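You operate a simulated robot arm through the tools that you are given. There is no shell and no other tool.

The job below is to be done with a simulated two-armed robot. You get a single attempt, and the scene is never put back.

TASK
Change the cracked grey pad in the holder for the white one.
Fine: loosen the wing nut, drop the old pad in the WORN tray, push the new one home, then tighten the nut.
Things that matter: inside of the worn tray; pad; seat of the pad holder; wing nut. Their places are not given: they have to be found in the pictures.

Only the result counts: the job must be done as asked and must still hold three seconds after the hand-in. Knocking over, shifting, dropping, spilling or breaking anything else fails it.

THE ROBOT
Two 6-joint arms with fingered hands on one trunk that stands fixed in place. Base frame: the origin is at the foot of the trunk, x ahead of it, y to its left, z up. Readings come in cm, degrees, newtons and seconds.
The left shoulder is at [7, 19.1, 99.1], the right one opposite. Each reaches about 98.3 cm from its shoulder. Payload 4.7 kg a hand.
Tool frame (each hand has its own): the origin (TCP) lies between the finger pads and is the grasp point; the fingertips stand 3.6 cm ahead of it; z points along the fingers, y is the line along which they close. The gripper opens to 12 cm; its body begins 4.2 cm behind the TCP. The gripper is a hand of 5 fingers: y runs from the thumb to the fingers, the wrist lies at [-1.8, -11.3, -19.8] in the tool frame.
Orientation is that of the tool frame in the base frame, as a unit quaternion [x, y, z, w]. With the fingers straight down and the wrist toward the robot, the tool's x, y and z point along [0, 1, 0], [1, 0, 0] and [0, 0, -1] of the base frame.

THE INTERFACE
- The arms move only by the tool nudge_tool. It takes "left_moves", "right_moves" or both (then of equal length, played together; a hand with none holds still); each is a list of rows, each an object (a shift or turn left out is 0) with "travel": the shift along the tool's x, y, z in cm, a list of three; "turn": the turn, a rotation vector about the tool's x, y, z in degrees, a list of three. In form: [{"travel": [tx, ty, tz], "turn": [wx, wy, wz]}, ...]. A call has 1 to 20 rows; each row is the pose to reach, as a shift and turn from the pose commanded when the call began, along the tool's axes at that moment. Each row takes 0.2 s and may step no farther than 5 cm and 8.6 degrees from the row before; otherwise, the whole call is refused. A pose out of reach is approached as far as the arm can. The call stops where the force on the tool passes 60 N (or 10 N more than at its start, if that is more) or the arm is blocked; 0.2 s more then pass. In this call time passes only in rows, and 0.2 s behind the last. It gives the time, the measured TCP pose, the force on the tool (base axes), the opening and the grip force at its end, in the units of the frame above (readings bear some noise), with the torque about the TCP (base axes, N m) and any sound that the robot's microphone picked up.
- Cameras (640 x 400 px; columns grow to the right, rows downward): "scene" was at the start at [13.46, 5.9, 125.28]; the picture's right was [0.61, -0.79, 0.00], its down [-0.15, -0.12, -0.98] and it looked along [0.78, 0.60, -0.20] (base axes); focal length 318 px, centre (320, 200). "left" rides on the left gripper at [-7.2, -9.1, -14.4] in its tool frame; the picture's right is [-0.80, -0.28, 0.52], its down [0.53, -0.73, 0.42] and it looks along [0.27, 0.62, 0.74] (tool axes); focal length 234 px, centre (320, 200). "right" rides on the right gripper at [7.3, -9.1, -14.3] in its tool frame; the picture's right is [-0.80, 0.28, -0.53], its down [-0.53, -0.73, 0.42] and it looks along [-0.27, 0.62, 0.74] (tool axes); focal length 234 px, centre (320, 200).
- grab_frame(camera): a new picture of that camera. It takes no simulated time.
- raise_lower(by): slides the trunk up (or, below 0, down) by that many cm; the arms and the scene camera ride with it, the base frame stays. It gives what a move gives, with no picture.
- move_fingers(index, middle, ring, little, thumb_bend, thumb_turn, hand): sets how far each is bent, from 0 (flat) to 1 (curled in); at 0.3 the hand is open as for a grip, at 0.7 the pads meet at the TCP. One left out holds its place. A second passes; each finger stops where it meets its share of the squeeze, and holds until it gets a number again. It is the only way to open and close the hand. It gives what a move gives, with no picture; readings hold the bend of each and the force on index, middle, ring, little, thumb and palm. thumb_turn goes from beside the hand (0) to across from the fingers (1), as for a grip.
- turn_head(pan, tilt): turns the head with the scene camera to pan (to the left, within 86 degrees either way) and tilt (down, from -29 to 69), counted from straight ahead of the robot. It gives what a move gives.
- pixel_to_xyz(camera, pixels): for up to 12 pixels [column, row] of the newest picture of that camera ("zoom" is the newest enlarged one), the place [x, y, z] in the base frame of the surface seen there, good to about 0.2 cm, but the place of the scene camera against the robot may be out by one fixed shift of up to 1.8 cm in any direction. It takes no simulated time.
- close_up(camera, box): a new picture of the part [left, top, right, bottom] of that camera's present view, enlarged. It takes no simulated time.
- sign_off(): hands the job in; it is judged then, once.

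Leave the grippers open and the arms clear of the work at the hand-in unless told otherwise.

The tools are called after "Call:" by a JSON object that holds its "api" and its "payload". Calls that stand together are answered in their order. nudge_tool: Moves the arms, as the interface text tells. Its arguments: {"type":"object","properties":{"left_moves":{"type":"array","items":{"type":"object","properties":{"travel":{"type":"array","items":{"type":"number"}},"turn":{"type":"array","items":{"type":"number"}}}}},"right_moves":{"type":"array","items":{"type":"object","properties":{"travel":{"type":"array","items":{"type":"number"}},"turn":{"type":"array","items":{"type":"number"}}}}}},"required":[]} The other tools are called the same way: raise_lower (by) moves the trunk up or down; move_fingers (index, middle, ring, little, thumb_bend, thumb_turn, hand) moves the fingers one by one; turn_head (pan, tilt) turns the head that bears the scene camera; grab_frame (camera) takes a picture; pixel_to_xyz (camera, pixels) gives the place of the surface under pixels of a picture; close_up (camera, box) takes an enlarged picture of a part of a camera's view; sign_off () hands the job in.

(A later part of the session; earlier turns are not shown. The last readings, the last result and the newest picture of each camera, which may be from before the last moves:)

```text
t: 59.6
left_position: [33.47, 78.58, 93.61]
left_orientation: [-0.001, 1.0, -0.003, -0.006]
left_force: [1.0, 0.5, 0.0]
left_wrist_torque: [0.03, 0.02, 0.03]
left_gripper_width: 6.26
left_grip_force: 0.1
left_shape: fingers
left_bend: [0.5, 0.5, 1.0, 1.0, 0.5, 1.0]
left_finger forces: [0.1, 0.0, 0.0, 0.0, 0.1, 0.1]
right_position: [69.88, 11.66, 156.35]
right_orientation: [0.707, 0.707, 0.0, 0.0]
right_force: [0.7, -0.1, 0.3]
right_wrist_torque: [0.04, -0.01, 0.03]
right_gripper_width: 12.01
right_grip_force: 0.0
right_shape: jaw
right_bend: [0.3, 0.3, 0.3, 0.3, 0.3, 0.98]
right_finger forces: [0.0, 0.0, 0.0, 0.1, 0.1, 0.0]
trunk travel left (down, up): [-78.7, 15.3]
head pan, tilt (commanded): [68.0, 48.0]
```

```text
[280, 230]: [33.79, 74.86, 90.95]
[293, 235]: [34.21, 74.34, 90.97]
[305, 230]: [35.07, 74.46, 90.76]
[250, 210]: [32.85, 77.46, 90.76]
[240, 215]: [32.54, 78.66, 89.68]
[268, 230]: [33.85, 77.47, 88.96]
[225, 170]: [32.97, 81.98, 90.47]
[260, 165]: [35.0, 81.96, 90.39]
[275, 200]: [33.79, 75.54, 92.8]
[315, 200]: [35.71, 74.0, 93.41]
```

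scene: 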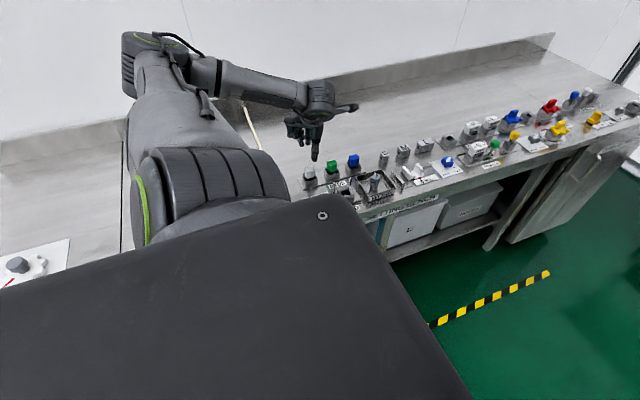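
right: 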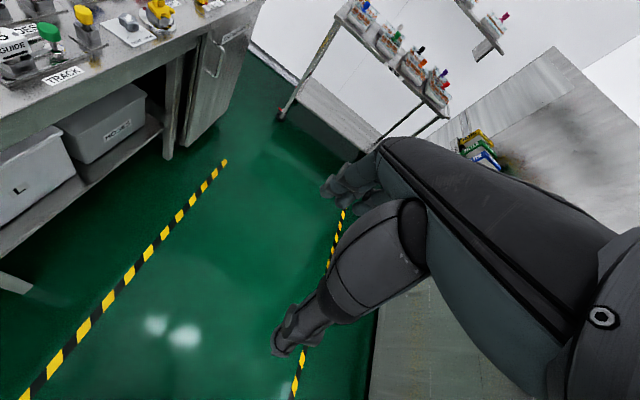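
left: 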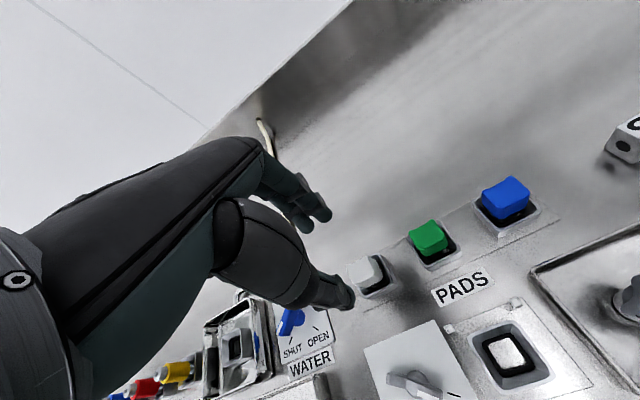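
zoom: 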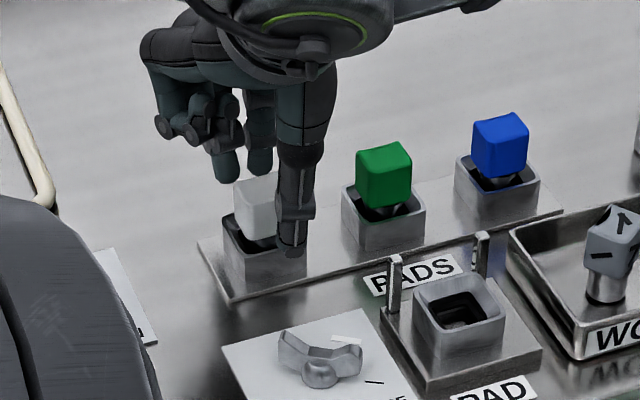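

Corrected for the camera shift: thumb x≈33.45, index 34.05, middle 32.0, against pad centre 33.15, which is well balanced. I'll close on the white pad.

Call:
{"api": "move_fingers", "payload": {"hand": "left", "index": 0.72, "middle": 0.72, "thumb_bend": 0.72}}

Call:
{"api": "close_up", "payload": {"camera": "left", "box": [260, 160, 420, 320]}}

Call:
{"api": "close_up", "payload": {"camera": "scene", "box": [280, 110, 360, 190]}}

```text
t: 60.6
left_position: [33.53, 78.62, 93.57]
left_orientation: [-0.001, 1.0, -0.002, -0.007]
left_force: [0.5, -0.4, 0.2]
left_wrist_torque: [0.02, -0.03, 0.01]
left_gripper_width: 2.38
left_grip_force: 13.9
left_shape: fingers
left_bend: [0.71, 0.66, 1.0, 1.0, 0.63, 1.0]
left_finger forces: [7.7, 6.4, 0.0, 0.0, 14.3, 0.1]
right_position: [69.79, 11.54, 156.51]
right_orientation: [0.707, 0.707, 0.0, -0.001]
right_force: [0.0, -0.5, -0.1]
right_wrist_torque: [-0.01, -0.01, 0.01]
right_gripper_width: 12.0
right_grip_force: 0.2
right_shape: jaw
right_bend: [0.3, 0.3, 0.3, 0.3, 0.3, 0.98]
right_finger forces: [0.1, 0.0, 0.0, 0.0, 0.1, 0.0]
trunk travel left (down, up): [-78.7, 15.3]
head pan, tilt (commanded): [68.0, 48.0]
```

```text
2.50 times, centred on (340, 240) of left
```

zoom: 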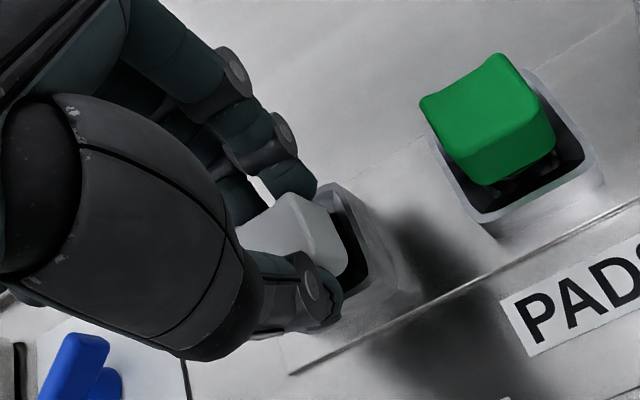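

```text
5.00 times, centred on (320, 150) of scene
```

zoom: 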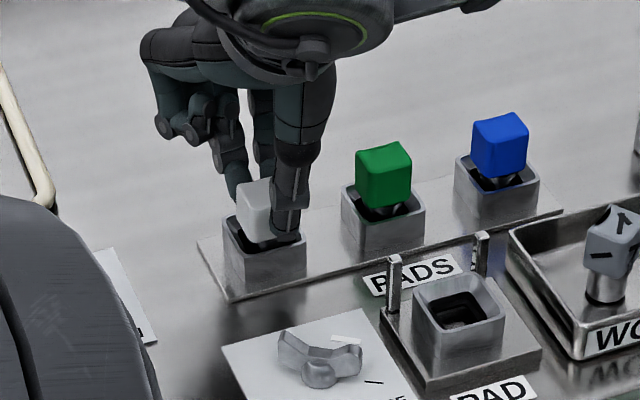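

Gripped: 7.7 / 6.4 N on the fingers against 14.3 N on the thumb. I'll lift with the trunk 2 cm and check.

Call:
{"api": "raise_lower", "payload": {"by": 2}}

Call:
{"api": "close_up", "payload": {"camera": "left", "box": [260, 160, 420, 320]}}

Call:
{"api": "close_up", "payload": {"camera": "scene", "box": [280, 100, 360, 180]}}

```text
t: 61.2
left_position: [33.53, 78.67, 95.54]
left_orientation: [0.0, 1.0, -0.003, -0.007]
left_force: [0.4, 0.4, -0.8]
left_wrist_torque: [0.02, 0.03, 0.01]
left_gripper_width: 2.4
left_grip_force: 13.9
left_shape: fingers
left_bend: [0.71, 0.66, 1.0, 1.0, 0.63, 1.0]
left_finger forces: [7.8, 6.5, 0.0, 0.0, 14.4, 0.1]
right_position: [69.77, 11.57, 158.42]
right_orientation: [0.708, 0.706, 0.001, 0.0]
right_force: [0.4, 0.1, -0.3]
right_wrist_torque: [0.01, 0.01, -0.02]
right_gripper_width: 12.01
right_grip_force: 0.1
right_shape: jaw
right_bend: [0.3, 0.3, 0.3, 0.3, 0.3, 0.98]
right_finger forces: [0.0, 0.0, 0.1, 0.0, 0.0, 0.1]
trunk travel left (down, up): [-80.7, 13.3]
head pan, tilt (commanded): [68.0, 48.0]
```

```text
2.50 times, centred on (340, 240) of left
```

zoom: 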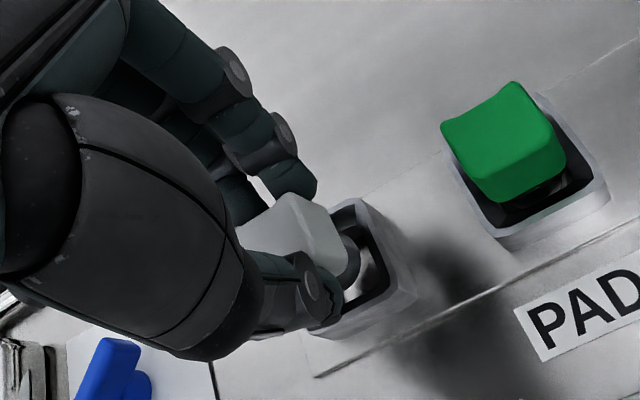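

```text
5.00 times, centred on (320, 140) of scene
```

zoom: 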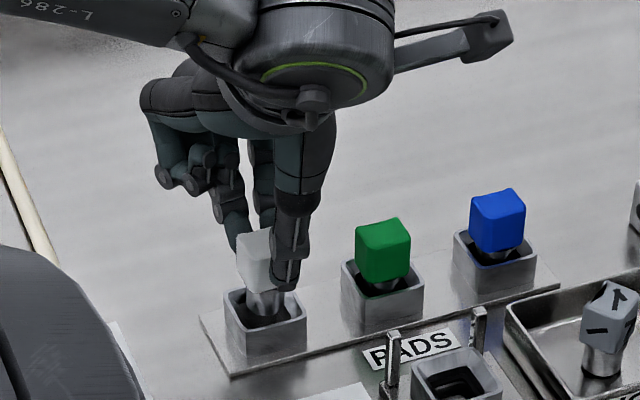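

The white pad is coming up cleanly, its grey stem showing. I'll raise 5 cm more.

Call:
{"api": "raise_lower", "payload": {"by": 5.5}}

Call:
{"api": "close_up", "payload": {"camera": "scene", "box": [280, 85, 360, 165]}}

Call:
{"api": "close_up", "payload": {"camera": "left", "box": [280, 190, 390, 300]}}

```text
t: 62.2
left_position: [33.5, 78.72, 101.0]
left_orientation: [0.0, 1.0, -0.003, -0.007]
left_force: [1.0, -0.2, -0.5]
left_wrist_torque: [0.0, 0.01, 0.02]
left_gripper_width: 2.38
left_grip_force: 14.1
left_shape: fingers
left_bend: [0.71, 0.66, 1.0, 1.0, 0.63, 1.0]
left_finger forces: [7.7, 6.4, 0.0, 0.0, 14.4, 0.0]
right_position: [69.97, 11.7, 163.92]
right_orientation: [0.707, 0.707, 0.0, 0.0]
right_force: [-0.8, 0.1, -0.3]
right_wrist_torque: [-0.02, 0.01, -0.03]
right_gripper_width: 12.0
right_grip_force: 0.0
right_shape: jaw
right_bend: [0.3, 0.3, 0.3, 0.3, 0.3, 0.98]
right_finger forces: [0.1, 0.1, 0.1, 0.0, 0.0, 0.1]
trunk travel left (down, up): [-86.2, 7.8]
head pan, tilt (commanded): [68.0, 48.0]
```

```text
5.00 times, centred on (320, 125) of scene
```

zoom: 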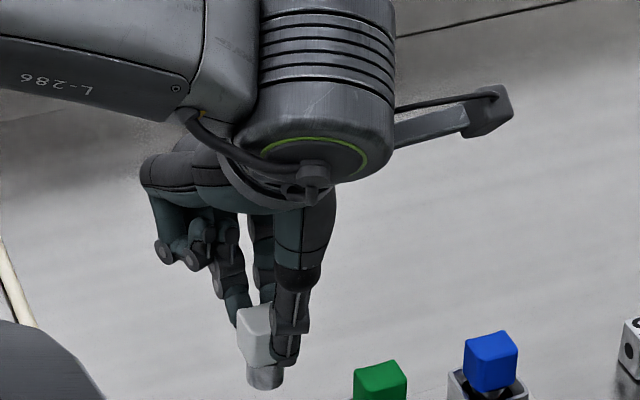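

```text
3.64 times, centred on (335, 245) of left
```

zoom: 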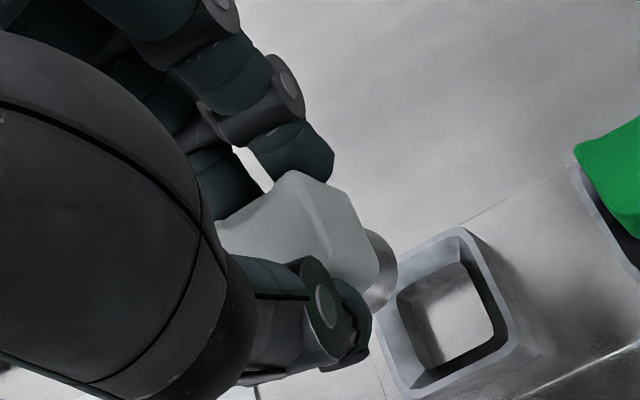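

I'll check whether the pad has yawed in the grip by reading points along its visible right face and top.

Call:
{"api": "pixel_to_xyz", "payload": {"camera": "zoom", "pixels": [[293, 178], [315, 240], [345, 195], [370, 265], [240, 225], [330, 255], [300, 240], [275, 195], [385, 275], [375, 245], [360, 285], [350, 230]]}}

```text
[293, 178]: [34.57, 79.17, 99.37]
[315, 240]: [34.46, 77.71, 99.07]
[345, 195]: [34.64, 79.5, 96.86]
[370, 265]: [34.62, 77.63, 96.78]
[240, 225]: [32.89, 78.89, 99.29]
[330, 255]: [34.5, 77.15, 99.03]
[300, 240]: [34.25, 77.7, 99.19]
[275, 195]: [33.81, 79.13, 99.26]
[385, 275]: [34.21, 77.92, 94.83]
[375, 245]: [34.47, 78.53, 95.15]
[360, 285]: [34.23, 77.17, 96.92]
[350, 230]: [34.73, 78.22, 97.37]
```

The pad sits square in the grip (yaw under 3°), centre about (-0.3, -0.25) from the TCP. Now I'll measure the empty seat's rim and hole more precisely from here.

Call:
{"api": "grab_frame", "payload": {"camera": "left"}}

Call:
{"api": "close_up", "payload": {"camera": "left", "box": [450, 290, 580, 390]}}

```text
taken
```

left: 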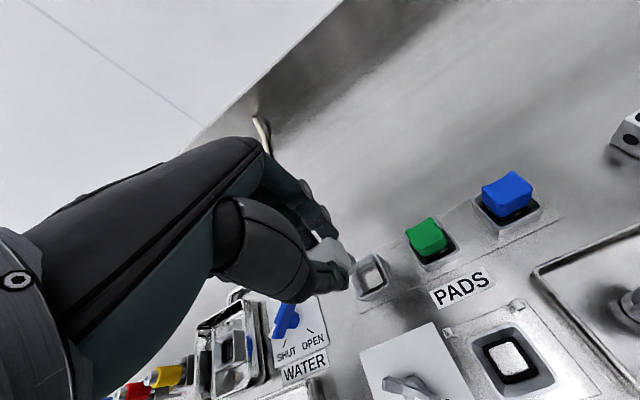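

```text
4.00 times, centred on (515, 340) of left
```

zoom: 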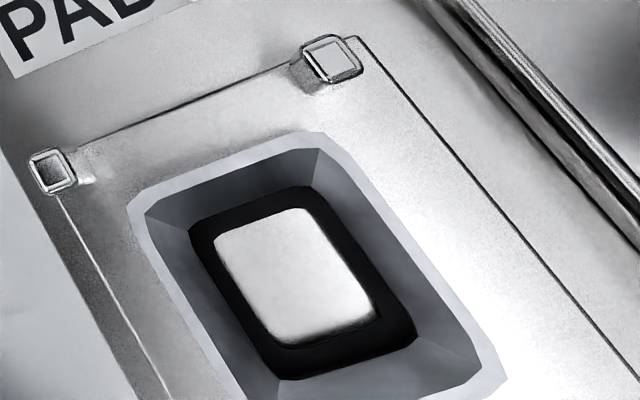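

Call:
{"api": "pixel_to_xyz", "payload": {"camera": "zoom", "pixels": [[135, 215], [318, 140], [495, 365], [193, 232], [308, 190], [412, 330], [283, 374], [300, 275], [50, 170], [332, 60], [235, 180], [420, 250]]}}

Call:
{"api": "close_up", "payload": {"camera": "left", "box": [465, 310, 575, 400]}}

```text
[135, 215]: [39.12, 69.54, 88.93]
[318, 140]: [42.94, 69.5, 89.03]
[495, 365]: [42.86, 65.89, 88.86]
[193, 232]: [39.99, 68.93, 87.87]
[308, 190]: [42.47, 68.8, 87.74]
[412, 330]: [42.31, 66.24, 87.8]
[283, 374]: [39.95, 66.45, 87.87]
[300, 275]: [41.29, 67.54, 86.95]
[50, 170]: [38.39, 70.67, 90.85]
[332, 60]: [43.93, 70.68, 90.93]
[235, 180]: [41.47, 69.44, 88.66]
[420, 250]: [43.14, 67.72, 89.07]
```

```text
4.44 times, centred on (520, 355) of left
```

zoom: 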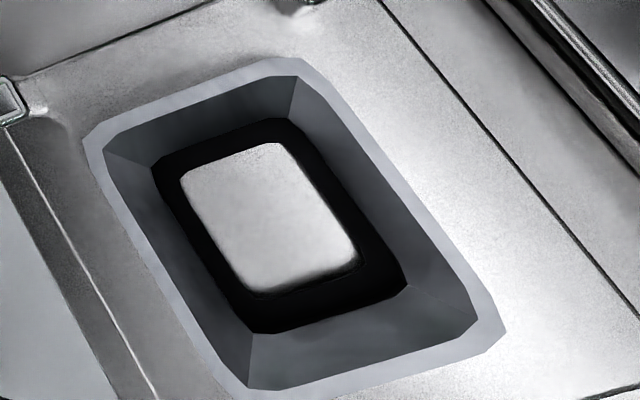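

Seat centre is (41.15, 67.65), floor z≈86.95; pins at (38.4, 70.7) and (43.9, 70.7). I'll carry the white pad at this height to TCP (41.45, 67.9).

Call:
{"api": "nudge_tool", "payload": {"left_moves": [{"travel": [-2.0, -2.7, 0]}, {"travel": [-4.0, -5.4, 0]}, {"travel": [-6.0, -8.1, 0]}, {"travel": [-7.95, -10.8, 0]}]}}

Call:
{"api": "close_up", "payload": {"camera": "left", "box": [280, 180, 440, 340]}}

Call:
{"api": "close_up", "payload": {"camera": "scene", "box": [290, 90, 410, 210]}}

```text
t: 63.2
left_position: [41.69, 67.94, 100.8]
left_orientation: [-0.001, 1.0, -0.003, -0.007]
left_force: [-0.5, 0.4, -1.0]
left_wrist_torque: [0.01, -0.01, 0.01]
left_gripper_width: 2.38
left_grip_force: 14.1
left_shape: fingers
left_bend: [0.71, 0.66, 1.0, 1.0, 0.63, 1.0]
left_finger forces: [7.9, 6.2, 0.0, 0.1, 14.3, 0.0]
right_position: [70.01, 11.56, 163.83]
right_orientation: [0.707, 0.707, -0.001, 0.0]
right_force: [0.8, 0.2, -0.1]
right_wrist_torque: [0.03, 0.03, 0.0]
right_gripper_width: 11.99
right_grip_force: 0.0
right_shape: jaw
right_bend: [0.3, 0.3, 0.3, 0.3, 0.3, 0.98]
right_finger forces: [0.0, 0.0, 0.1, 0.1, 0.0, 0.0]
trunk travel left (down, up): [-86.2, 7.8]
head pan, tilt (commanded): [68.0, 48.0]
```

```text
2.50 times, centred on (360, 260) of left
```

zoom: 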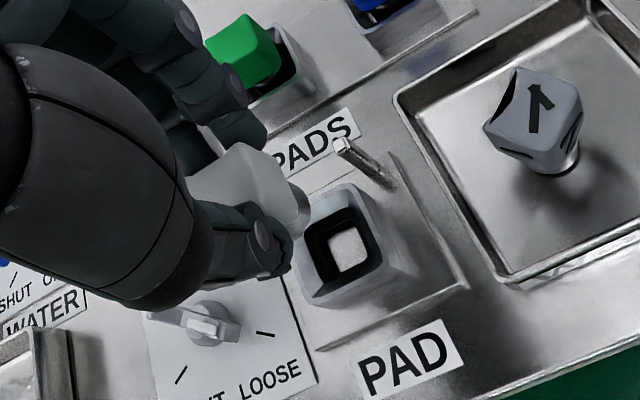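

```text
3.33 times, centred on (350, 150) of scene
```

zoom: 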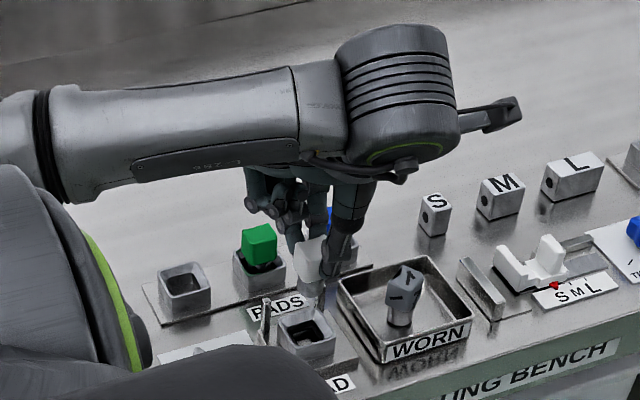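

I'll compare the pad's right face and stem with the seat in this same picture for the final alignment.

Call:
{"api": "pixel_to_xyz", "payload": {"camera": "zoom", "pixels": [[240, 152], [258, 185], [275, 170], [290, 195], [282, 180], [305, 205], [300, 190], [345, 150], [310, 195], [225, 170], [355, 190], [345, 250]]}}

Call:
{"api": "close_up", "payload": {"camera": "left", "box": [300, 200, 400, 300]}}

```text
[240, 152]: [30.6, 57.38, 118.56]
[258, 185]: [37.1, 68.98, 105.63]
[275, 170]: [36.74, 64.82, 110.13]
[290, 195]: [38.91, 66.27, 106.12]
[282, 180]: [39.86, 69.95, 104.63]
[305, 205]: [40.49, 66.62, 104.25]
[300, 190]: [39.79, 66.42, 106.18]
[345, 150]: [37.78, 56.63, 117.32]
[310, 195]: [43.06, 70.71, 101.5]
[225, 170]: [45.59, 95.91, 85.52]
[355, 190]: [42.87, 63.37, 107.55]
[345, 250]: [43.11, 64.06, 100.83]
```

```text
4.00 times, centred on (350, 250) of left
```

zoom: 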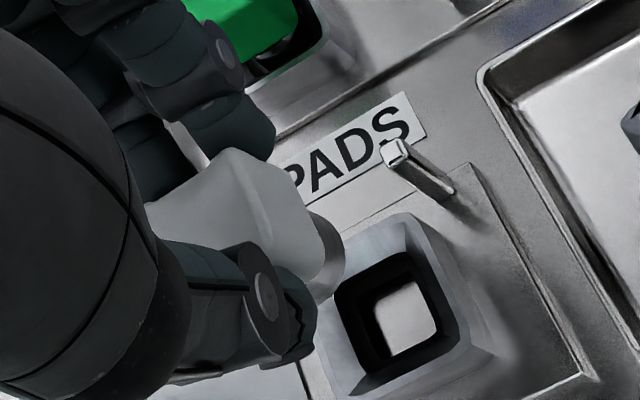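

Call:
{"api": "pixel_to_xyz", "payload": {"camera": "zoom", "pixels": [[235, 155], [285, 168], [270, 225], [318, 240], [250, 190], [300, 200], [340, 245], [330, 280], [395, 152], [340, 290], [405, 255], [458, 342]]}}

```text
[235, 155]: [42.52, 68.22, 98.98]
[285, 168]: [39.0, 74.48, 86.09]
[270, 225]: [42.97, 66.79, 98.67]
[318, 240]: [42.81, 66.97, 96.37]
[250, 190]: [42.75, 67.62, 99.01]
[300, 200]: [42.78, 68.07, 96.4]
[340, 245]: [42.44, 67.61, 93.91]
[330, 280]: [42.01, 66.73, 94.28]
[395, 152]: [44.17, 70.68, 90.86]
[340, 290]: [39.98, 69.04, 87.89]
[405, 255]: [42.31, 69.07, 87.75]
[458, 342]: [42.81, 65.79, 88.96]
```

The pad centre is at about (41.36, 67.65), so it needs -0.2 in x. I'll make that correction and lower 4.3 cm so the stem just reaches the funnel.

Call:
{"api": "nudge_tool", "payload": {"left_moves": [{"travel": [0.2, 0, 0]}]}}

Call:
{"api": "raise_lower", "payload": {"by": -4.3}}

Call:
{"api": "close_up", "payload": {"camera": "left", "box": [280, 190, 400, 300]}}

Call:
{"api": "close_up", "payload": {"camera": "scene", "box": [320, 120, 400, 200]}}

```text
t: 63.6
left_position: [41.31, 67.88, 100.78]
left_orientation: [-0.001, 1.0, -0.003, -0.006]
left_force: [-0.2, -0.8, -1.4]
left_wrist_torque: [0.01, -0.02, 0.01]
left_gripper_width: 2.38
left_grip_force: 14.7
left_shape: fingers
left_bend: [0.71, 0.66, 1.0, 1.0, 0.63, 1.0]
left_finger forces: [7.8, 6.3, 0.1, 0.1, 14.1, 0.1]
right_position: [69.78, 11.79, 164.04]
right_orientation: [0.708, 0.707, 0.0, 0.0]
right_force: [0.2, 0.1, 0.1]
right_wrist_torque: [-0.01, 0.01, -0.01]
right_gripper_width: 12.0
right_grip_force: 0.0
right_shape: jaw
right_bend: [0.3, 0.3, 0.3, 0.3, 0.3, 0.98]
right_finger forces: [0.0, 0.1, 0.1, 0.0, 0.0, 0.0]
trunk travel left (down, up): [-86.2, 7.8]
head pan, tilt (commanded): [68.0, 48.0]
```

```text
t: 64.5
left_position: [41.23, 67.87, 96.59]
left_orientation: [-0.002, 1.0, -0.002, -0.006]
left_force: [-0.9, 0.3, -0.7]
left_wrist_torque: [0.03, -0.01, 0.01]
left_gripper_width: 2.4
left_grip_force: 14.3
left_shape: fingers
left_bend: [0.71, 0.66, 1.0, 1.0, 0.63, 1.0]
left_finger forces: [7.8, 6.3, 0.0, 0.1, 14.3, 0.1]
right_position: [69.84, 11.56, 159.61]
right_orientation: [0.707, 0.707, 0.0, 0.0]
right_force: [-0.5, 0.0, -0.2]
right_wrist_torque: [-0.02, 0.0, -0.02]
right_gripper_width: 12.0
right_grip_force: 0.0
right_shape: jaw
right_bend: [0.3, 0.3, 0.3, 0.3, 0.3, 0.98]
right_finger forces: [0.0, 0.1, 0.0, 0.1, 0.0, 0.0]
trunk travel left (down, up): [-81.9, 12.1]
head pan, tilt (commanded): [68.0, 48.0]
```

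```text
3.64 times, centred on (340, 245) of left
```

zoom: 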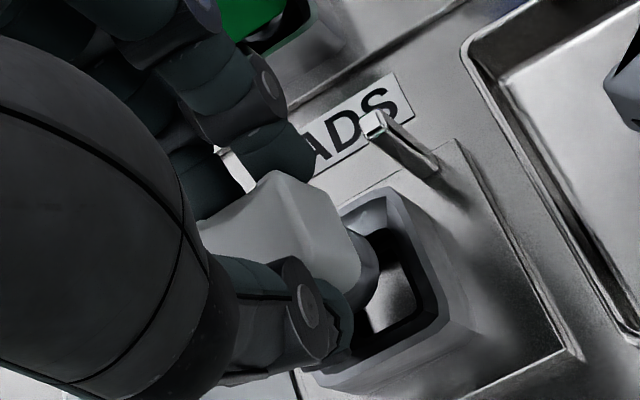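

```text
5.00 times, centred on (360, 160) of scene
```

zoom: 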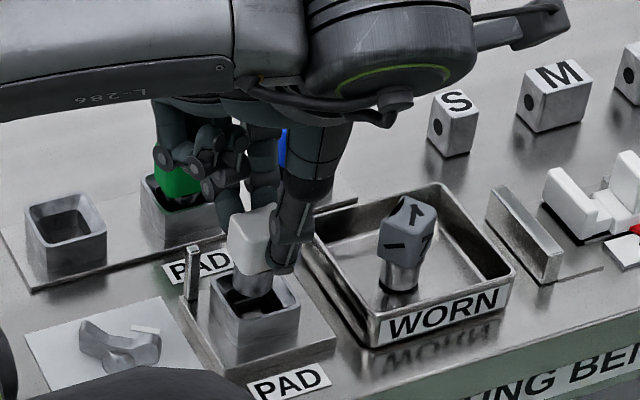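

Stem is right over the funnel. I'll recheck alignment: pad right face and stem against the seat rim.

Call:
{"api": "close_up", "payload": {"camera": "left", "box": [310, 215, 400, 300]}}

Call:
{"api": "pixel_to_xyz", "payload": {"camera": "zoom", "pixels": [[250, 230], [220, 200], [210, 250], [280, 250], [285, 230], [268, 290], [360, 130], [270, 160], [440, 310], [320, 190], [390, 220], [250, 370]]}}

```text
4.71 times, centred on (355, 258) of left
```

zoom: 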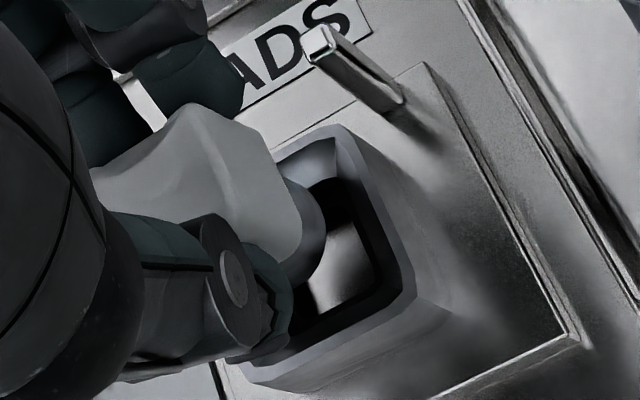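

```text
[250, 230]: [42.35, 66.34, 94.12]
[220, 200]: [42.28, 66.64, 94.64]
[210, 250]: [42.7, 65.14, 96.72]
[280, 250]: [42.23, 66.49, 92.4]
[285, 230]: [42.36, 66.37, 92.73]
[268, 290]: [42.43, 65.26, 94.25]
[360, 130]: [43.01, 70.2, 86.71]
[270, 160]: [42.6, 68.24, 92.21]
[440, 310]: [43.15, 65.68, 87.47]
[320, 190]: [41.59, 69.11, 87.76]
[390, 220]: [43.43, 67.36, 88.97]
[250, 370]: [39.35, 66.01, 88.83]
```

Call:
{"api": "pixel_to_xyz", "payload": {"camera": "zoom", "pixels": [[318, 210], [323, 235], [312, 255], [305, 190], [295, 180], [310, 270], [330, 165], [415, 290], [290, 345], [345, 180], [300, 285], [265, 150]]}}

```text
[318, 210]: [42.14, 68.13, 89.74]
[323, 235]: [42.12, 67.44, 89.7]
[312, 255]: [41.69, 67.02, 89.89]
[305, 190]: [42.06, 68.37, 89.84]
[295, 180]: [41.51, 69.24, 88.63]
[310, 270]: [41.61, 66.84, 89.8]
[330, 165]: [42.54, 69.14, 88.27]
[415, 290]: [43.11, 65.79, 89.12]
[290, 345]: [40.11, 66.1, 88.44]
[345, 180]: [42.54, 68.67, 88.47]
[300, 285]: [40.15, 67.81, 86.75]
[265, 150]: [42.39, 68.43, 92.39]
```

The stem's end circles around (41.13, 67.77), within about 0.1 cm of the seat centre. I'll lower 1.2 cm and watch the force.

Call:
{"api": "raise_lower", "payload": {"by": -1.2}}

Call:
{"api": "close_up", "payload": {"camera": "left", "box": [310, 215, 400, 300]}}

```text
t: 65.0
left_position: [41.51, 67.76, 95.58]
left_orientation: [0.0, 1.0, -0.003, -0.007]
left_force: [0.8, 0.0, -0.7]
left_wrist_torque: [0.0, 0.0, -0.06]
left_gripper_width: 2.38
left_grip_force: 14.1
left_shape: fingers
left_bend: [0.71, 0.66, 1.0, 1.0, 0.63, 1.0]
left_finger forces: [7.2, 6.6, 0.0, 0.0, 13.9, 0.0]
right_position: [69.91, 11.53, 158.4]
right_orientation: [0.707, 0.707, 0.0, 0.0]
right_force: [0.0, 0.6, 0.6]
right_wrist_torque: [-0.02, -0.01, 0.01]
right_gripper_width: 11.98
right_grip_force: 0.1
right_shape: jaw
right_bend: [0.3, 0.3, 0.3, 0.3, 0.3, 0.98]
right_finger forces: [0.0, 0.0, 0.0, 0.0, 0.0, 0.0]
trunk travel left (down, up): [-80.7, 13.3]
head pan, tilt (commanded): [68.0, 48.0]
```

```text
4.71 times, centred on (355, 258) of left
```

zoom: 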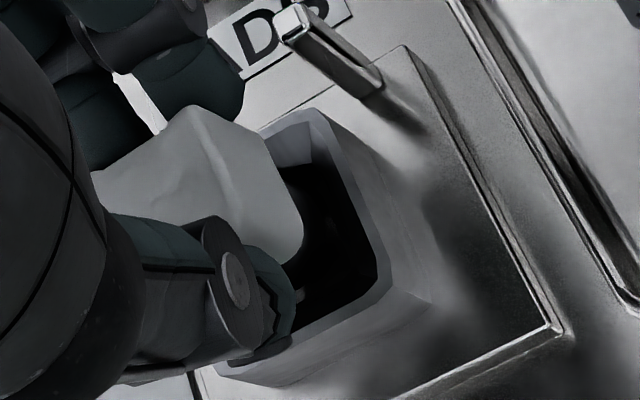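

No resistance; the stem has entered the seat. Another 0.7 cm.

Call:
{"api": "raise_lower", "payload": {"by": -0.7}}

Call:
{"api": "close_up", "payload": {"camera": "scene", "box": [320, 120, 400, 200]}}

```text
t: 65.6
left_position: [41.45, 67.87, 94.73]
left_orientation: [0.0, 1.0, -0.004, -0.007]
left_force: [-0.5, -2.0, -0.9]
left_wrist_torque: [-0.13, -0.01, -0.02]
left_gripper_width: 2.38
left_grip_force: 13.4
left_shape: fingers
left_bend: [0.71, 0.66, 1.0, 1.0, 0.63, 1.0]
left_finger forces: [6.8, 6.1, 0.0, 0.0, 14.7, 0.0]
right_position: [69.84, 11.66, 157.66]
right_orientation: [0.707, 0.707, 0.0, -0.001]
right_force: [-0.8, -0.2, -0.2]
right_wrist_torque: [0.0, -0.03, 0.01]
right_gripper_width: 11.99
right_grip_force: 0.1
right_shape: jaw
right_bend: [0.3, 0.3, 0.3, 0.3, 0.3, 0.98]
right_finger forces: [0.0, 0.0, 0.0, 0.1, 0.1, 0.1]
trunk travel left (down, up): [-80.0, 14.0]
head pan, tilt (commanded): [68.0, 48.0]
```

```text
5.00 times, centred on (360, 160) of scene
```

zoom: 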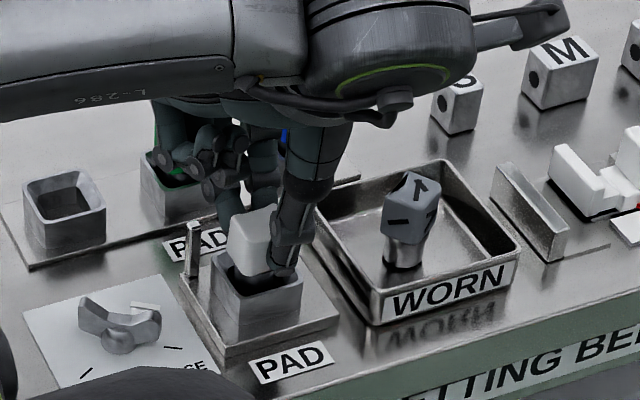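

The stem is guided with only 2 N of side force. I'll lower 0.5 cm more toward home.

Call:
{"api": "raise_lower", "payload": {"by": -0.5}}

```text
t: 66.2
left_position: [41.34, 67.88, 94.3]
left_orientation: [-0.001, 1.0, -0.003, -0.007]
left_force: [-1.0, -1.3, -2.5]
left_wrist_torque: [-0.12, 0.0, 0.01]
left_gripper_width: 2.42
left_grip_force: 13.7
left_shape: fingers
left_bend: [0.71, 0.66, 1.0, 1.0, 0.63, 1.0]
left_finger forces: [6.8, 5.8, 0.0, 0.0, 14.5, 0.0]
right_position: [69.87, 11.61, 157.36]
right_orientation: [0.707, 0.707, -0.001, 0.0]
right_force: [0.0, -0.2, -1.2]
right_wrist_torque: [-0.02, -0.01, -0.03]
right_gripper_width: 11.97
right_grip_force: 0.0
right_shape: jaw
right_bend: [0.3, 0.3, 0.3, 0.3, 0.3, 0.98]
right_finger forces: [0.1, 0.0, 0.0, 0.0, 0.1, 0.1]
trunk travel left (down, up): [-79.5, 14.5]
head pan, tilt (commanded): [68.0, 48.0]
```

Still free; 0.4 cm more until it bottoms.

Call:
{"api": "raise_lower", "payload": {"by": -0.4}}

Call:
{"api": "close_up", "payload": {"camera": "left", "box": [280, 190, 400, 300]}}

Call:
{"api": "close_up", "payload": {"camera": "scene", "box": [320, 120, 400, 200]}}

```text
t: 66.7
left_position: [41.38, 67.81, 93.99]
left_orientation: [-0.001, 1.0, -0.001, -0.006]
left_force: [0.0, 0.4, 16.5]
left_wrist_torque: [-0.13, 0.05, 0.01]
left_gripper_width: 2.38
left_grip_force: 16.2
left_shape: fingers
left_bend: [0.71, 0.66, 1.0, 1.0, 0.63, 1.0]
left_finger forces: [8.8, 8.2, 0.0, 0.0, 15.1, 0.0]
right_position: [69.72, 11.48, 156.89]
right_orientation: [0.707, 0.708, 0.001, -0.001]
right_force: [-0.5, 0.3, -0.3]
right_wrist_torque: [0.01, 0.01, 0.01]
right_gripper_width: 11.97
right_grip_force: 0.1
right_shape: jaw
right_bend: [0.3, 0.3, 0.3, 0.3, 0.3, 0.98]
right_finger forces: [0.0, 0.0, 0.0, 0.0, 0.0, 0.0]
trunk travel left (down, up): [-79.1, 14.9]
head pan, tilt (commanded): [68.0, 48.0]
```

```text
3.64 times, centred on (340, 245) of left
```

zoom: 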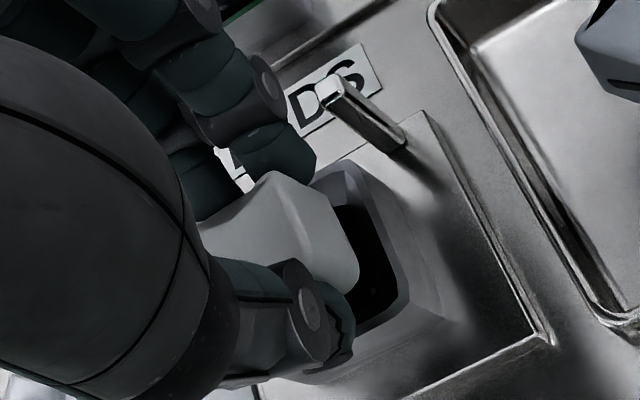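

```text
5.00 times, centred on (360, 160) of scene
```

zoom: 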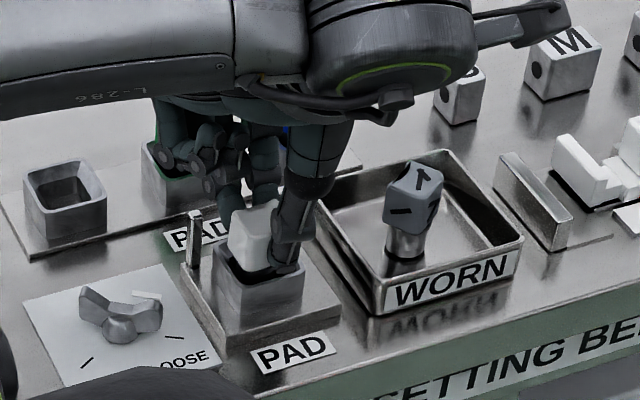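

The pad has bottomed (16.5 N up at TCP z=94.0, pad top ≈92.2, like the old one). I'll open the fingers moderately to release it.

Call:
{"api": "move_fingers", "payload": {"hand": "left", "index": 0.53, "middle": 0.53, "thumb_bend": 0.5}}

Call:
{"api": "close_up", "payload": {"camera": "left", "box": [280, 190, 400, 300]}}

```text
t: 67.7
left_position: [41.36, 68.11, 93.72]
left_orientation: [-0.002, 1.0, -0.003, -0.007]
left_force: [0.1, -0.1, 0.2]
left_wrist_torque: [0.03, 0.01, -0.02]
left_gripper_width: 5.76
left_grip_force: 0.0
left_shape: fingers
left_bend: [0.53, 0.53, 1.0, 1.0, 0.5, 1.0]
left_finger forces: [0.0, 0.1, 0.1, 0.1, 0.0, 0.0]
right_position: [69.85, 11.52, 156.81]
right_orientation: [0.707, 0.707, -0.001, 0.0]
right_force: [0.5, 0.4, 0.1]
right_wrist_torque: [-0.01, 0.01, -0.01]
right_gripper_width: 12.0
right_grip_force: 0.0
right_shape: jaw
right_bend: [0.3, 0.3, 0.3, 0.3, 0.3, 0.98]
right_finger forces: [0.0, 0.0, 0.0, 0.0, 0.0, 0.0]
trunk travel left (down, up): [-79.1, 14.9]
head pan, tilt (commanded): [68.0, 48.0]
```

```text
3.64 times, centred on (340, 245) of left
```

zoom: 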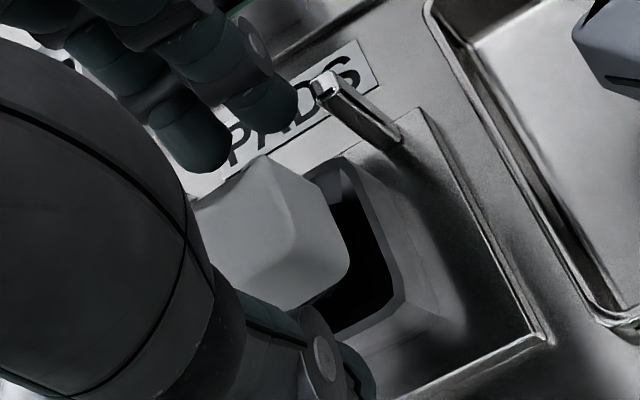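

Released cleanly, and the pad stays upright. I'll raise 6 cm and measure how it sits.

Call:
{"api": "raise_lower", "payload": {"by": 6}}

Call:
{"api": "close_up", "payload": {"camera": "left", "box": [290, 190, 410, 310]}}

Call:
{"api": "close_up", "payload": {"camera": "scene", "box": [310, 110, 390, 190]}}

```text
t: 68.7
left_position: [41.35, 67.77, 99.82]
left_orientation: [-0.001, 1.0, -0.004, -0.007]
left_force: [0.0, -0.1, 1.0]
left_wrist_torque: [0.01, 0.01, -0.03]
left_gripper_width: 5.8
left_grip_force: 0.1
left_shape: fingers
left_bend: [0.53, 0.53, 1.0, 1.0, 0.5, 1.0]
left_finger forces: [0.1, 0.0, 0.1, 0.0, 0.1, 0.1]
right_position: [69.84, 11.56, 162.9]
right_orientation: [0.707, 0.707, 0.0, 0.0]
right_force: [0.3, -0.6, -1.1]
right_wrist_torque: [0.02, 0.03, 0.01]
right_gripper_width: 11.99
right_grip_force: 0.0
right_shape: jaw
right_bend: [0.3, 0.3, 0.3, 0.3, 0.3, 0.98]
right_finger forces: [0.0, 0.0, 0.1, 0.0, 0.0, 0.0]
trunk travel left (down, up): [-85.1, 8.9]
head pan, tilt (commanded): [68.0, 48.0]
```

```text
3.33 times, centred on (350, 250) of left
```

zoom: 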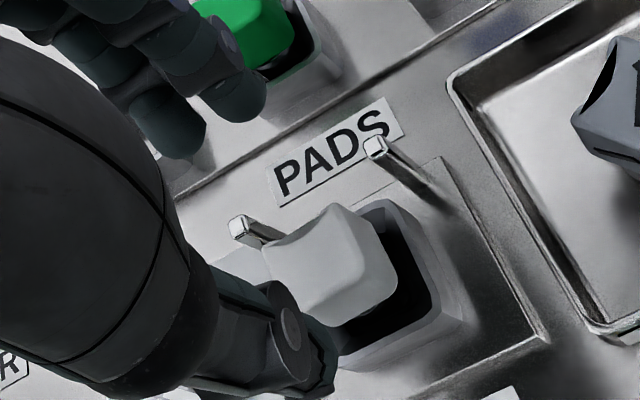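

```text
5.00 times, centred on (350, 150) of scene
```

zoom: 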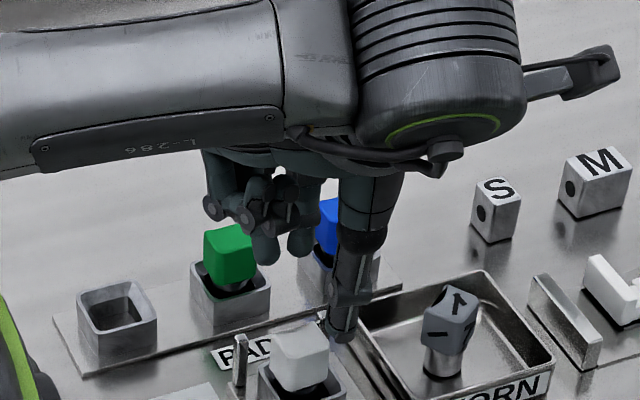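

Call:
{"api": "close_up", "payload": {"camera": "left", "box": [315, 220, 405, 300]}}

Call:
{"api": "pixel_to_xyz", "payload": {"camera": "zoom", "pixels": [[215, 165], [270, 125], [320, 185], [260, 240], [265, 185], [300, 160], [370, 220], [290, 270], [335, 115], [440, 270], [130, 170], [350, 200]]}}

```text
5.00 times, centred on (360, 260) of left
```

zoom: 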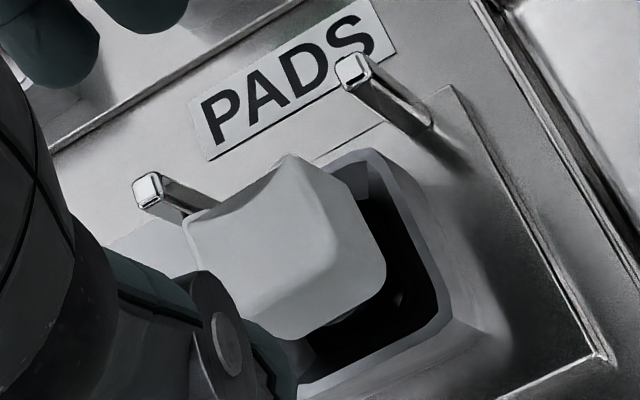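

```text
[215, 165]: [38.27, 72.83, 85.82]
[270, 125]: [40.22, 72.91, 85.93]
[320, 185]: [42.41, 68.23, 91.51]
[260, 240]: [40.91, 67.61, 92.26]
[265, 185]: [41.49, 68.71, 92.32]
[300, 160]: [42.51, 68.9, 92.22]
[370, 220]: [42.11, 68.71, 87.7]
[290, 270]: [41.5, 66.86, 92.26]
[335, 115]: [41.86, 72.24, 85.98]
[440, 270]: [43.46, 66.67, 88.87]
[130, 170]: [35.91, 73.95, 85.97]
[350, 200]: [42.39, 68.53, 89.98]
```

White pad top reads 92.3, the same height as the old pad had. To be sure it is home I'll pinch the fingertips together and press down on its top, first shifting the hand 0.7 cm to the front so the tips centre on it.

Call:
{"api": "move_fingers", "payload": {"hand": "left", "index": 0.7, "middle": 0.7, "thumb_bend": 0.75}}

Call:
{"api": "nudge_tool", "payload": {"left_moves": [{"travel": [0, -0.7, 0]}]}}

Call:
{"api": "raise_lower", "payload": {"by": -3.2}}

Call:
{"api": "close_up", "payload": {"camera": "left", "box": [290, 190, 410, 310]}}

Call:
{"api": "close_up", "payload": {"camera": "scene", "box": [310, 120, 390, 200]}}

```text
t: 69.7
left_position: [41.47, 67.83, 99.76]
left_orientation: [-0.002, 1.0, -0.002, -0.006]
left_force: [1.0, 0.4, 0.1]
left_wrist_torque: [0.0, -0.02, 0.0]
left_gripper_width: 0.02
left_grip_force: 0.1
left_shape: fingers
left_bend: [0.69, 0.7, 1.0, 1.0, 0.73, 1.0]
left_finger forces: [0.0, 0.0, 0.0, 0.0, 0.0, 0.1]
right_position: [69.75, 11.66, 162.78]
right_orientation: [0.708, 0.707, 0.0, 0.0]
right_force: [-0.3, -0.1, 1.0]
right_wrist_torque: [-0.03, -0.02, 0.02]
right_gripper_width: 12.0
right_grip_force: 0.2
right_shape: jaw
right_bend: [0.3, 0.3, 0.3, 0.3, 0.3, 0.98]
right_finger forces: [0.1, 0.0, 0.0, 0.1, 0.1, 0.0]
trunk travel left (down, up): [-85.1, 8.9]
head pan, tilt (commanded): [68.0, 48.0]
```

```text
t: 70.1
left_position: [41.17, 67.21, 99.84]
left_orientation: [-0.001, 1.0, -0.002, -0.006]
left_force: [-0.3, 0.9, -0.3]
left_wrist_torque: [0.0, -0.02, 0.01]
left_gripper_width: 0.0
left_grip_force: 0.0
left_shape: fingers
left_bend: [0.69, 0.7, 1.0, 1.0, 0.73, 1.0]
left_finger forces: [0.1, 0.1, 0.0, 0.0, 0.0, 0.0]
right_position: [69.76, 11.58, 162.91]
right_orientation: [0.707, 0.707, 0.001, 0.0]
right_force: [0.2, 0.2, -0.6]
right_wrist_torque: [-0.01, -0.02, 0.0]
right_gripper_width: 12.02
right_grip_force: 0.2
right_shape: jaw
right_bend: [0.3, 0.3, 0.3, 0.3, 0.3, 0.98]
right_finger forces: [0.1, 0.0, 0.0, 0.1, 0.0, 0.0]
trunk travel left (down, up): [-85.1, 8.9]
head pan, tilt (commanded): [68.0, 48.0]
```

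```text
t: 70.8
left_position: [41.23, 67.07, 96.63]
left_orientation: [0.0, 1.0, -0.002, -0.006]
left_force: [0.0, 0.8, 0.6]
left_wrist_torque: [0.0, -0.02, 0.0]
left_gripper_width: 0.01
left_grip_force: 0.1
left_shape: fingers
left_bend: [0.69, 0.7, 1.0, 1.0, 0.73, 1.0]
left_finger forces: [0.1, 0.0, 0.1, 0.0, 0.0, 0.1]
right_position: [69.79, 11.59, 159.67]
right_orientation: [0.707, 0.707, 0.0, 0.0]
right_force: [-0.2, -0.5, -0.5]
right_wrist_torque: [0.01, -0.03, -0.01]
right_gripper_width: 11.97
right_grip_force: 0.1
right_shape: jaw
right_bend: [0.3, 0.3, 0.3, 0.3, 0.3, 0.98]
right_finger forces: [0.0, 0.0, 0.1, 0.0, 0.1, 0.1]
trunk travel left (down, up): [-81.9, 12.1]
head pan, tilt (commanded): [68.0, 48.0]
```

```text
3.33 times, centred on (350, 250) of left
```

zoom: 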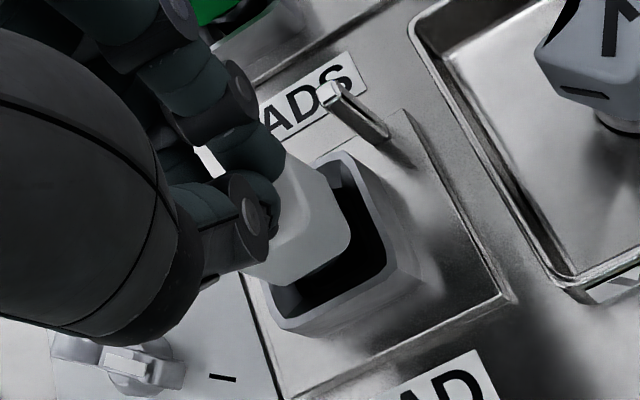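

```text
5.00 times, centred on (350, 160) of scene
```

zoom: 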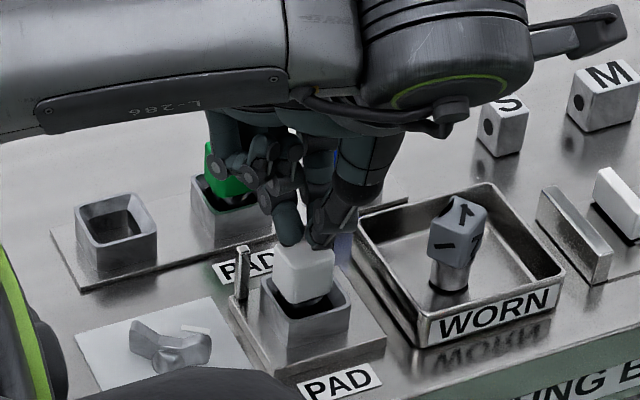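

The pinched tips are just above the pad's top. I'll press down in small trunk steps and watch the force and sound.

Call:
{"api": "raise_lower", "payload": {"by": -0.7}}

```text
t: 71.4
left_position: [41.1, 67.15, 96.13]
left_orientation: [0.0, 1.0, -0.001, -0.005]
left_force: [-0.1, 3.8, 16.1]
left_wrist_torque: [0.33, -0.17, 0.01]
left_gripper_width: 0.0
left_grip_force: 8.8
left_shape: fingers
left_bend: [0.68, 0.7, 1.0, 1.0, 0.73, 1.0]
left_finger forces: [17.9, 0.1, 0.1, 0.0, 0.0, 0.1]
right_position: [69.65, 11.46, 159.13]
right_orientation: [0.707, 0.707, 0.001, 0.0]
right_force: [0.7, -0.2, 0.9]
right_wrist_torque: [0.0, -0.02, 0.02]
right_gripper_width: 11.99
right_grip_force: 0.0
right_shape: jaw
right_bend: [0.3, 0.3, 0.3, 0.3, 0.3, 0.98]
right_finger forces: [0.0, 0.0, 0.1, 0.0, 0.0, 0.0]
trunk travel left (down, up): [-81.2, 12.8]
head pan, tilt (commanded): [68.0, 48.0]
```

About 16 N, but the torque indicates the index tip is pressing near the pad's back-right corner. I'll lift, shift the hand 0.9 left and 0.6 forward, so the index presses over the centre, and press again.

Call:
{"api": "raise_lower", "payload": {"by": 0.8}}

Call:
{"api": "nudge_tool", "payload": {"left_moves": [{"travel": [0.9, -0.6, 0]}]}}

Call:
{"api": "raise_lower", "payload": {"by": -0.8}}

Call:
{"api": "close_up", "payload": {"camera": "left", "box": [290, 190, 410, 310]}}

```text
t: 72.0
left_position: [41.25, 67.08, 96.71]
left_orientation: [-0.001, 1.0, -0.004, -0.006]
left_force: [0.1, -0.1, 0.1]
left_wrist_torque: [-0.02, -0.01, 0.0]
left_gripper_width: 0.01
left_grip_force: 0.1
left_shape: fingers
left_bend: [0.68, 0.7, 1.0, 1.0, 0.74, 1.0]
left_finger forces: [0.0, 0.0, 0.0, 0.1, 0.0, 0.0]
right_position: [69.88, 11.54, 159.86]
right_orientation: [0.707, 0.707, 0.0, -0.001]
right_force: [0.0, -0.9, 0.2]
right_wrist_torque: [-0.01, 0.0, 0.0]
right_gripper_width: 11.99
right_grip_force: 0.1
right_shape: jaw
right_bend: [0.3, 0.3, 0.3, 0.3, 0.3, 0.98]
right_finger forces: [0.1, 0.1, 0.0, 0.0, 0.0, 0.0]
trunk travel left (down, up): [-82.0, 12.0]
head pan, tilt (commanded): [68.0, 48.0]
```

```text
t: 72.4
left_position: [40.29, 66.56, 96.7]
left_orientation: [-0.001, 1.0, -0.003, -0.006]
left_force: [0.1, 0.3, -0.3]
left_wrist_torque: [0.01, -0.01, -0.01]
left_gripper_width: 0.0
left_grip_force: 0.1
left_shape: fingers
left_bend: [0.68, 0.7, 1.0, 1.0, 0.74, 1.0]
left_finger forces: [0.0, 0.0, 0.0, 0.0, 0.0, 0.1]
right_position: [69.89, 11.73, 159.76]
right_orientation: [0.707, 0.707, 0.0, 0.0]
right_force: [-0.9, 0.3, -0.4]
right_wrist_torque: [0.02, 0.01, -0.01]
right_gripper_width: 11.99
right_grip_force: 0.0
right_shape: jaw
right_bend: [0.3, 0.3, 0.3, 0.3, 0.3, 0.98]
right_finger forces: [0.1, 0.1, 0.0, 0.0, 0.0, 0.0]
trunk travel left (down, up): [-82.0, 12.0]
head pan, tilt (commanded): [68.0, 48.0]
```

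```text
t: 73.0
left_position: [40.34, 66.35, 96.14]
left_orientation: [-0.001, 1.0, -0.001, -0.005]
left_force: [0.7, 4.4, 16.3]
left_wrist_torque: [0.34, -0.24, 0.05]
left_gripper_width: 0.01
left_grip_force: 8.5
left_shape: fingers
left_bend: [0.68, 0.7, 1.0, 1.0, 0.74, 1.0]
left_finger forces: [18.4, 0.1, 0.0, 0.1, 0.0, 0.2]
right_position: [69.69, 11.49, 158.95]
right_orientation: [0.708, 0.707, 0.001, 0.0]
right_force: [0.5, 0.0, -0.6]
right_wrist_torque: [-0.02, 0.03, -0.01]
right_gripper_width: 11.99
right_grip_force: 0.0
right_shape: jaw
right_bend: [0.3, 0.3, 0.3, 0.3, 0.3, 0.98]
right_finger forces: [0.0, 0.0, 0.0, 0.0, 0.0, 0.0]
trunk travel left (down, up): [-81.2, 12.8]
head pan, tilt (commanded): [68.0, 48.0]
```

```text
3.33 times, centred on (350, 250) of left
```

zoom: 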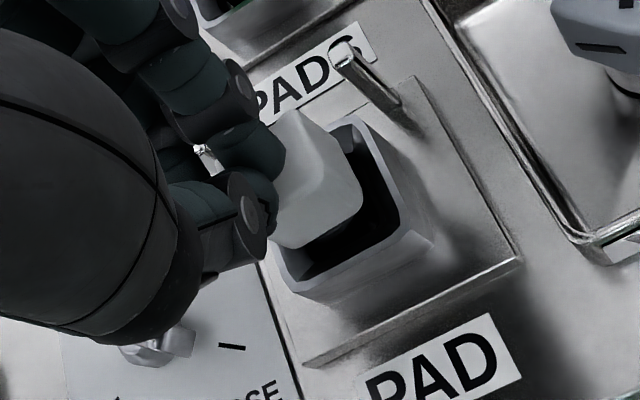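

Now the contact is at about (41.6, 67.4), near the pad's centre, and it's solid at the same height. I'll press a bit harder, to roughly 30 N, to be sure it is home.

Call:
{"api": "raise_lower", "payload": {"by": -0.5}}

Call:
{"api": "close_up", "payload": {"camera": "left", "box": [290, 190, 410, 310]}}

```text
t: 73.5
left_position: [40.28, 66.37, 96.22]
left_orientation: [0.0, 1.0, 0.004, -0.003]
left_force: [1.9, 11.0, 53.2]
left_wrist_torque: [1.1, -0.74, 0.09]
left_gripper_width: 0.0
left_grip_force: 27.1
left_shape: fingers
left_bend: [0.71, 0.7, 1.0, 1.0, 0.74, 1.0]
left_finger forces: [54.5, 0.0, 0.0, 0.0, 0.0, 0.0]
right_position: [69.44, 11.18, 158.63]
right_orientation: [0.707, 0.707, 0.003, -0.001]
right_force: [0.7, 0.6, 0.6]
right_wrist_torque: [0.0, 0.0, 0.0]
right_gripper_width: 11.97
right_grip_force: 0.0
right_shape: jaw
right_bend: [0.3, 0.3, 0.3, 0.3, 0.3, 0.98]
right_finger forces: [0.0, 0.0, 0.0, 0.0, 0.1, 0.0]
trunk travel left (down, up): [-80.7, 13.3]
head pan, tilt (commanded): [68.0, 48.0]
```

```text
3.33 times, centred on (350, 250) of left
```

zoom: 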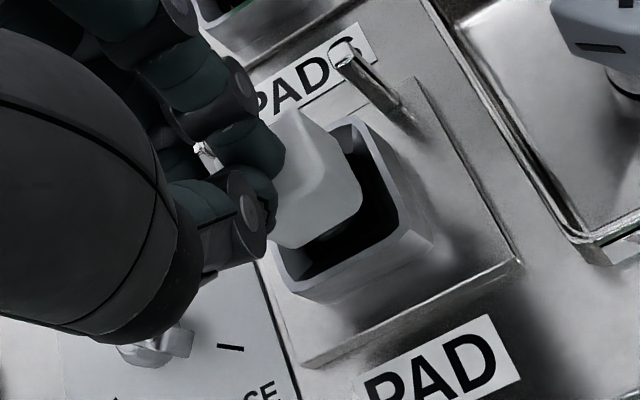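

53 N with no further movement, so the pad is fully home. I'll raise the trunk to release the pressure and view it.

Call:
{"api": "raise_lower", "payload": {"by": 6}}

Call:
{"api": "grab_frame", "payload": {"camera": "left"}}

Call:
{"api": "close_up", "payload": {"camera": "left", "box": [300, 190, 440, 330]}}

```text
t: 74.5
left_position: [40.35, 66.56, 101.33]
left_orientation: [0.0, 1.0, -0.004, -0.007]
left_force: [0.1, 0.1, 0.1]
left_wrist_torque: [0.0, -0.04, -0.02]
left_gripper_width: 0.04
left_grip_force: 0.0
left_shape: fingers
left_bend: [0.68, 0.7, 1.0, 1.0, 0.74, 1.0]
left_finger forces: [0.0, 0.1, 0.0, 0.1, 0.1, 0.0]
right_position: [70.0, 11.82, 164.37]
right_orientation: [0.707, 0.707, -0.001, 0.0]
right_force: [-0.3, -0.2, -0.3]
right_wrist_torque: [-0.06, 0.0, 0.0]
right_gripper_width: 12.0
right_grip_force: 0.1
right_shape: jaw
right_bend: [0.3, 0.3, 0.3, 0.3, 0.3, 0.98]
right_finger forces: [0.1, 0.0, 0.1, 0.1, 0.0, 0.1]
trunk travel left (down, up): [-86.7, 7.3]
head pan, tilt (commanded): [68.0, 48.0]
```

```text
taken
```

left: 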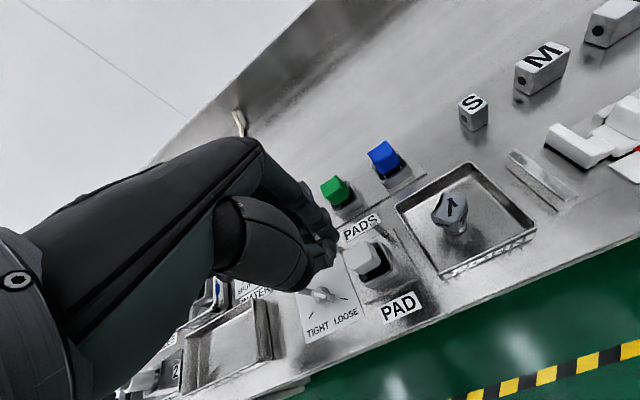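

```text
2.86 times, centred on (370, 260) of left
```

zoom: 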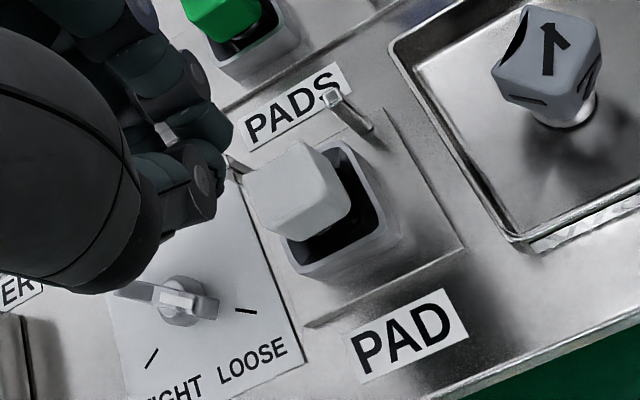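

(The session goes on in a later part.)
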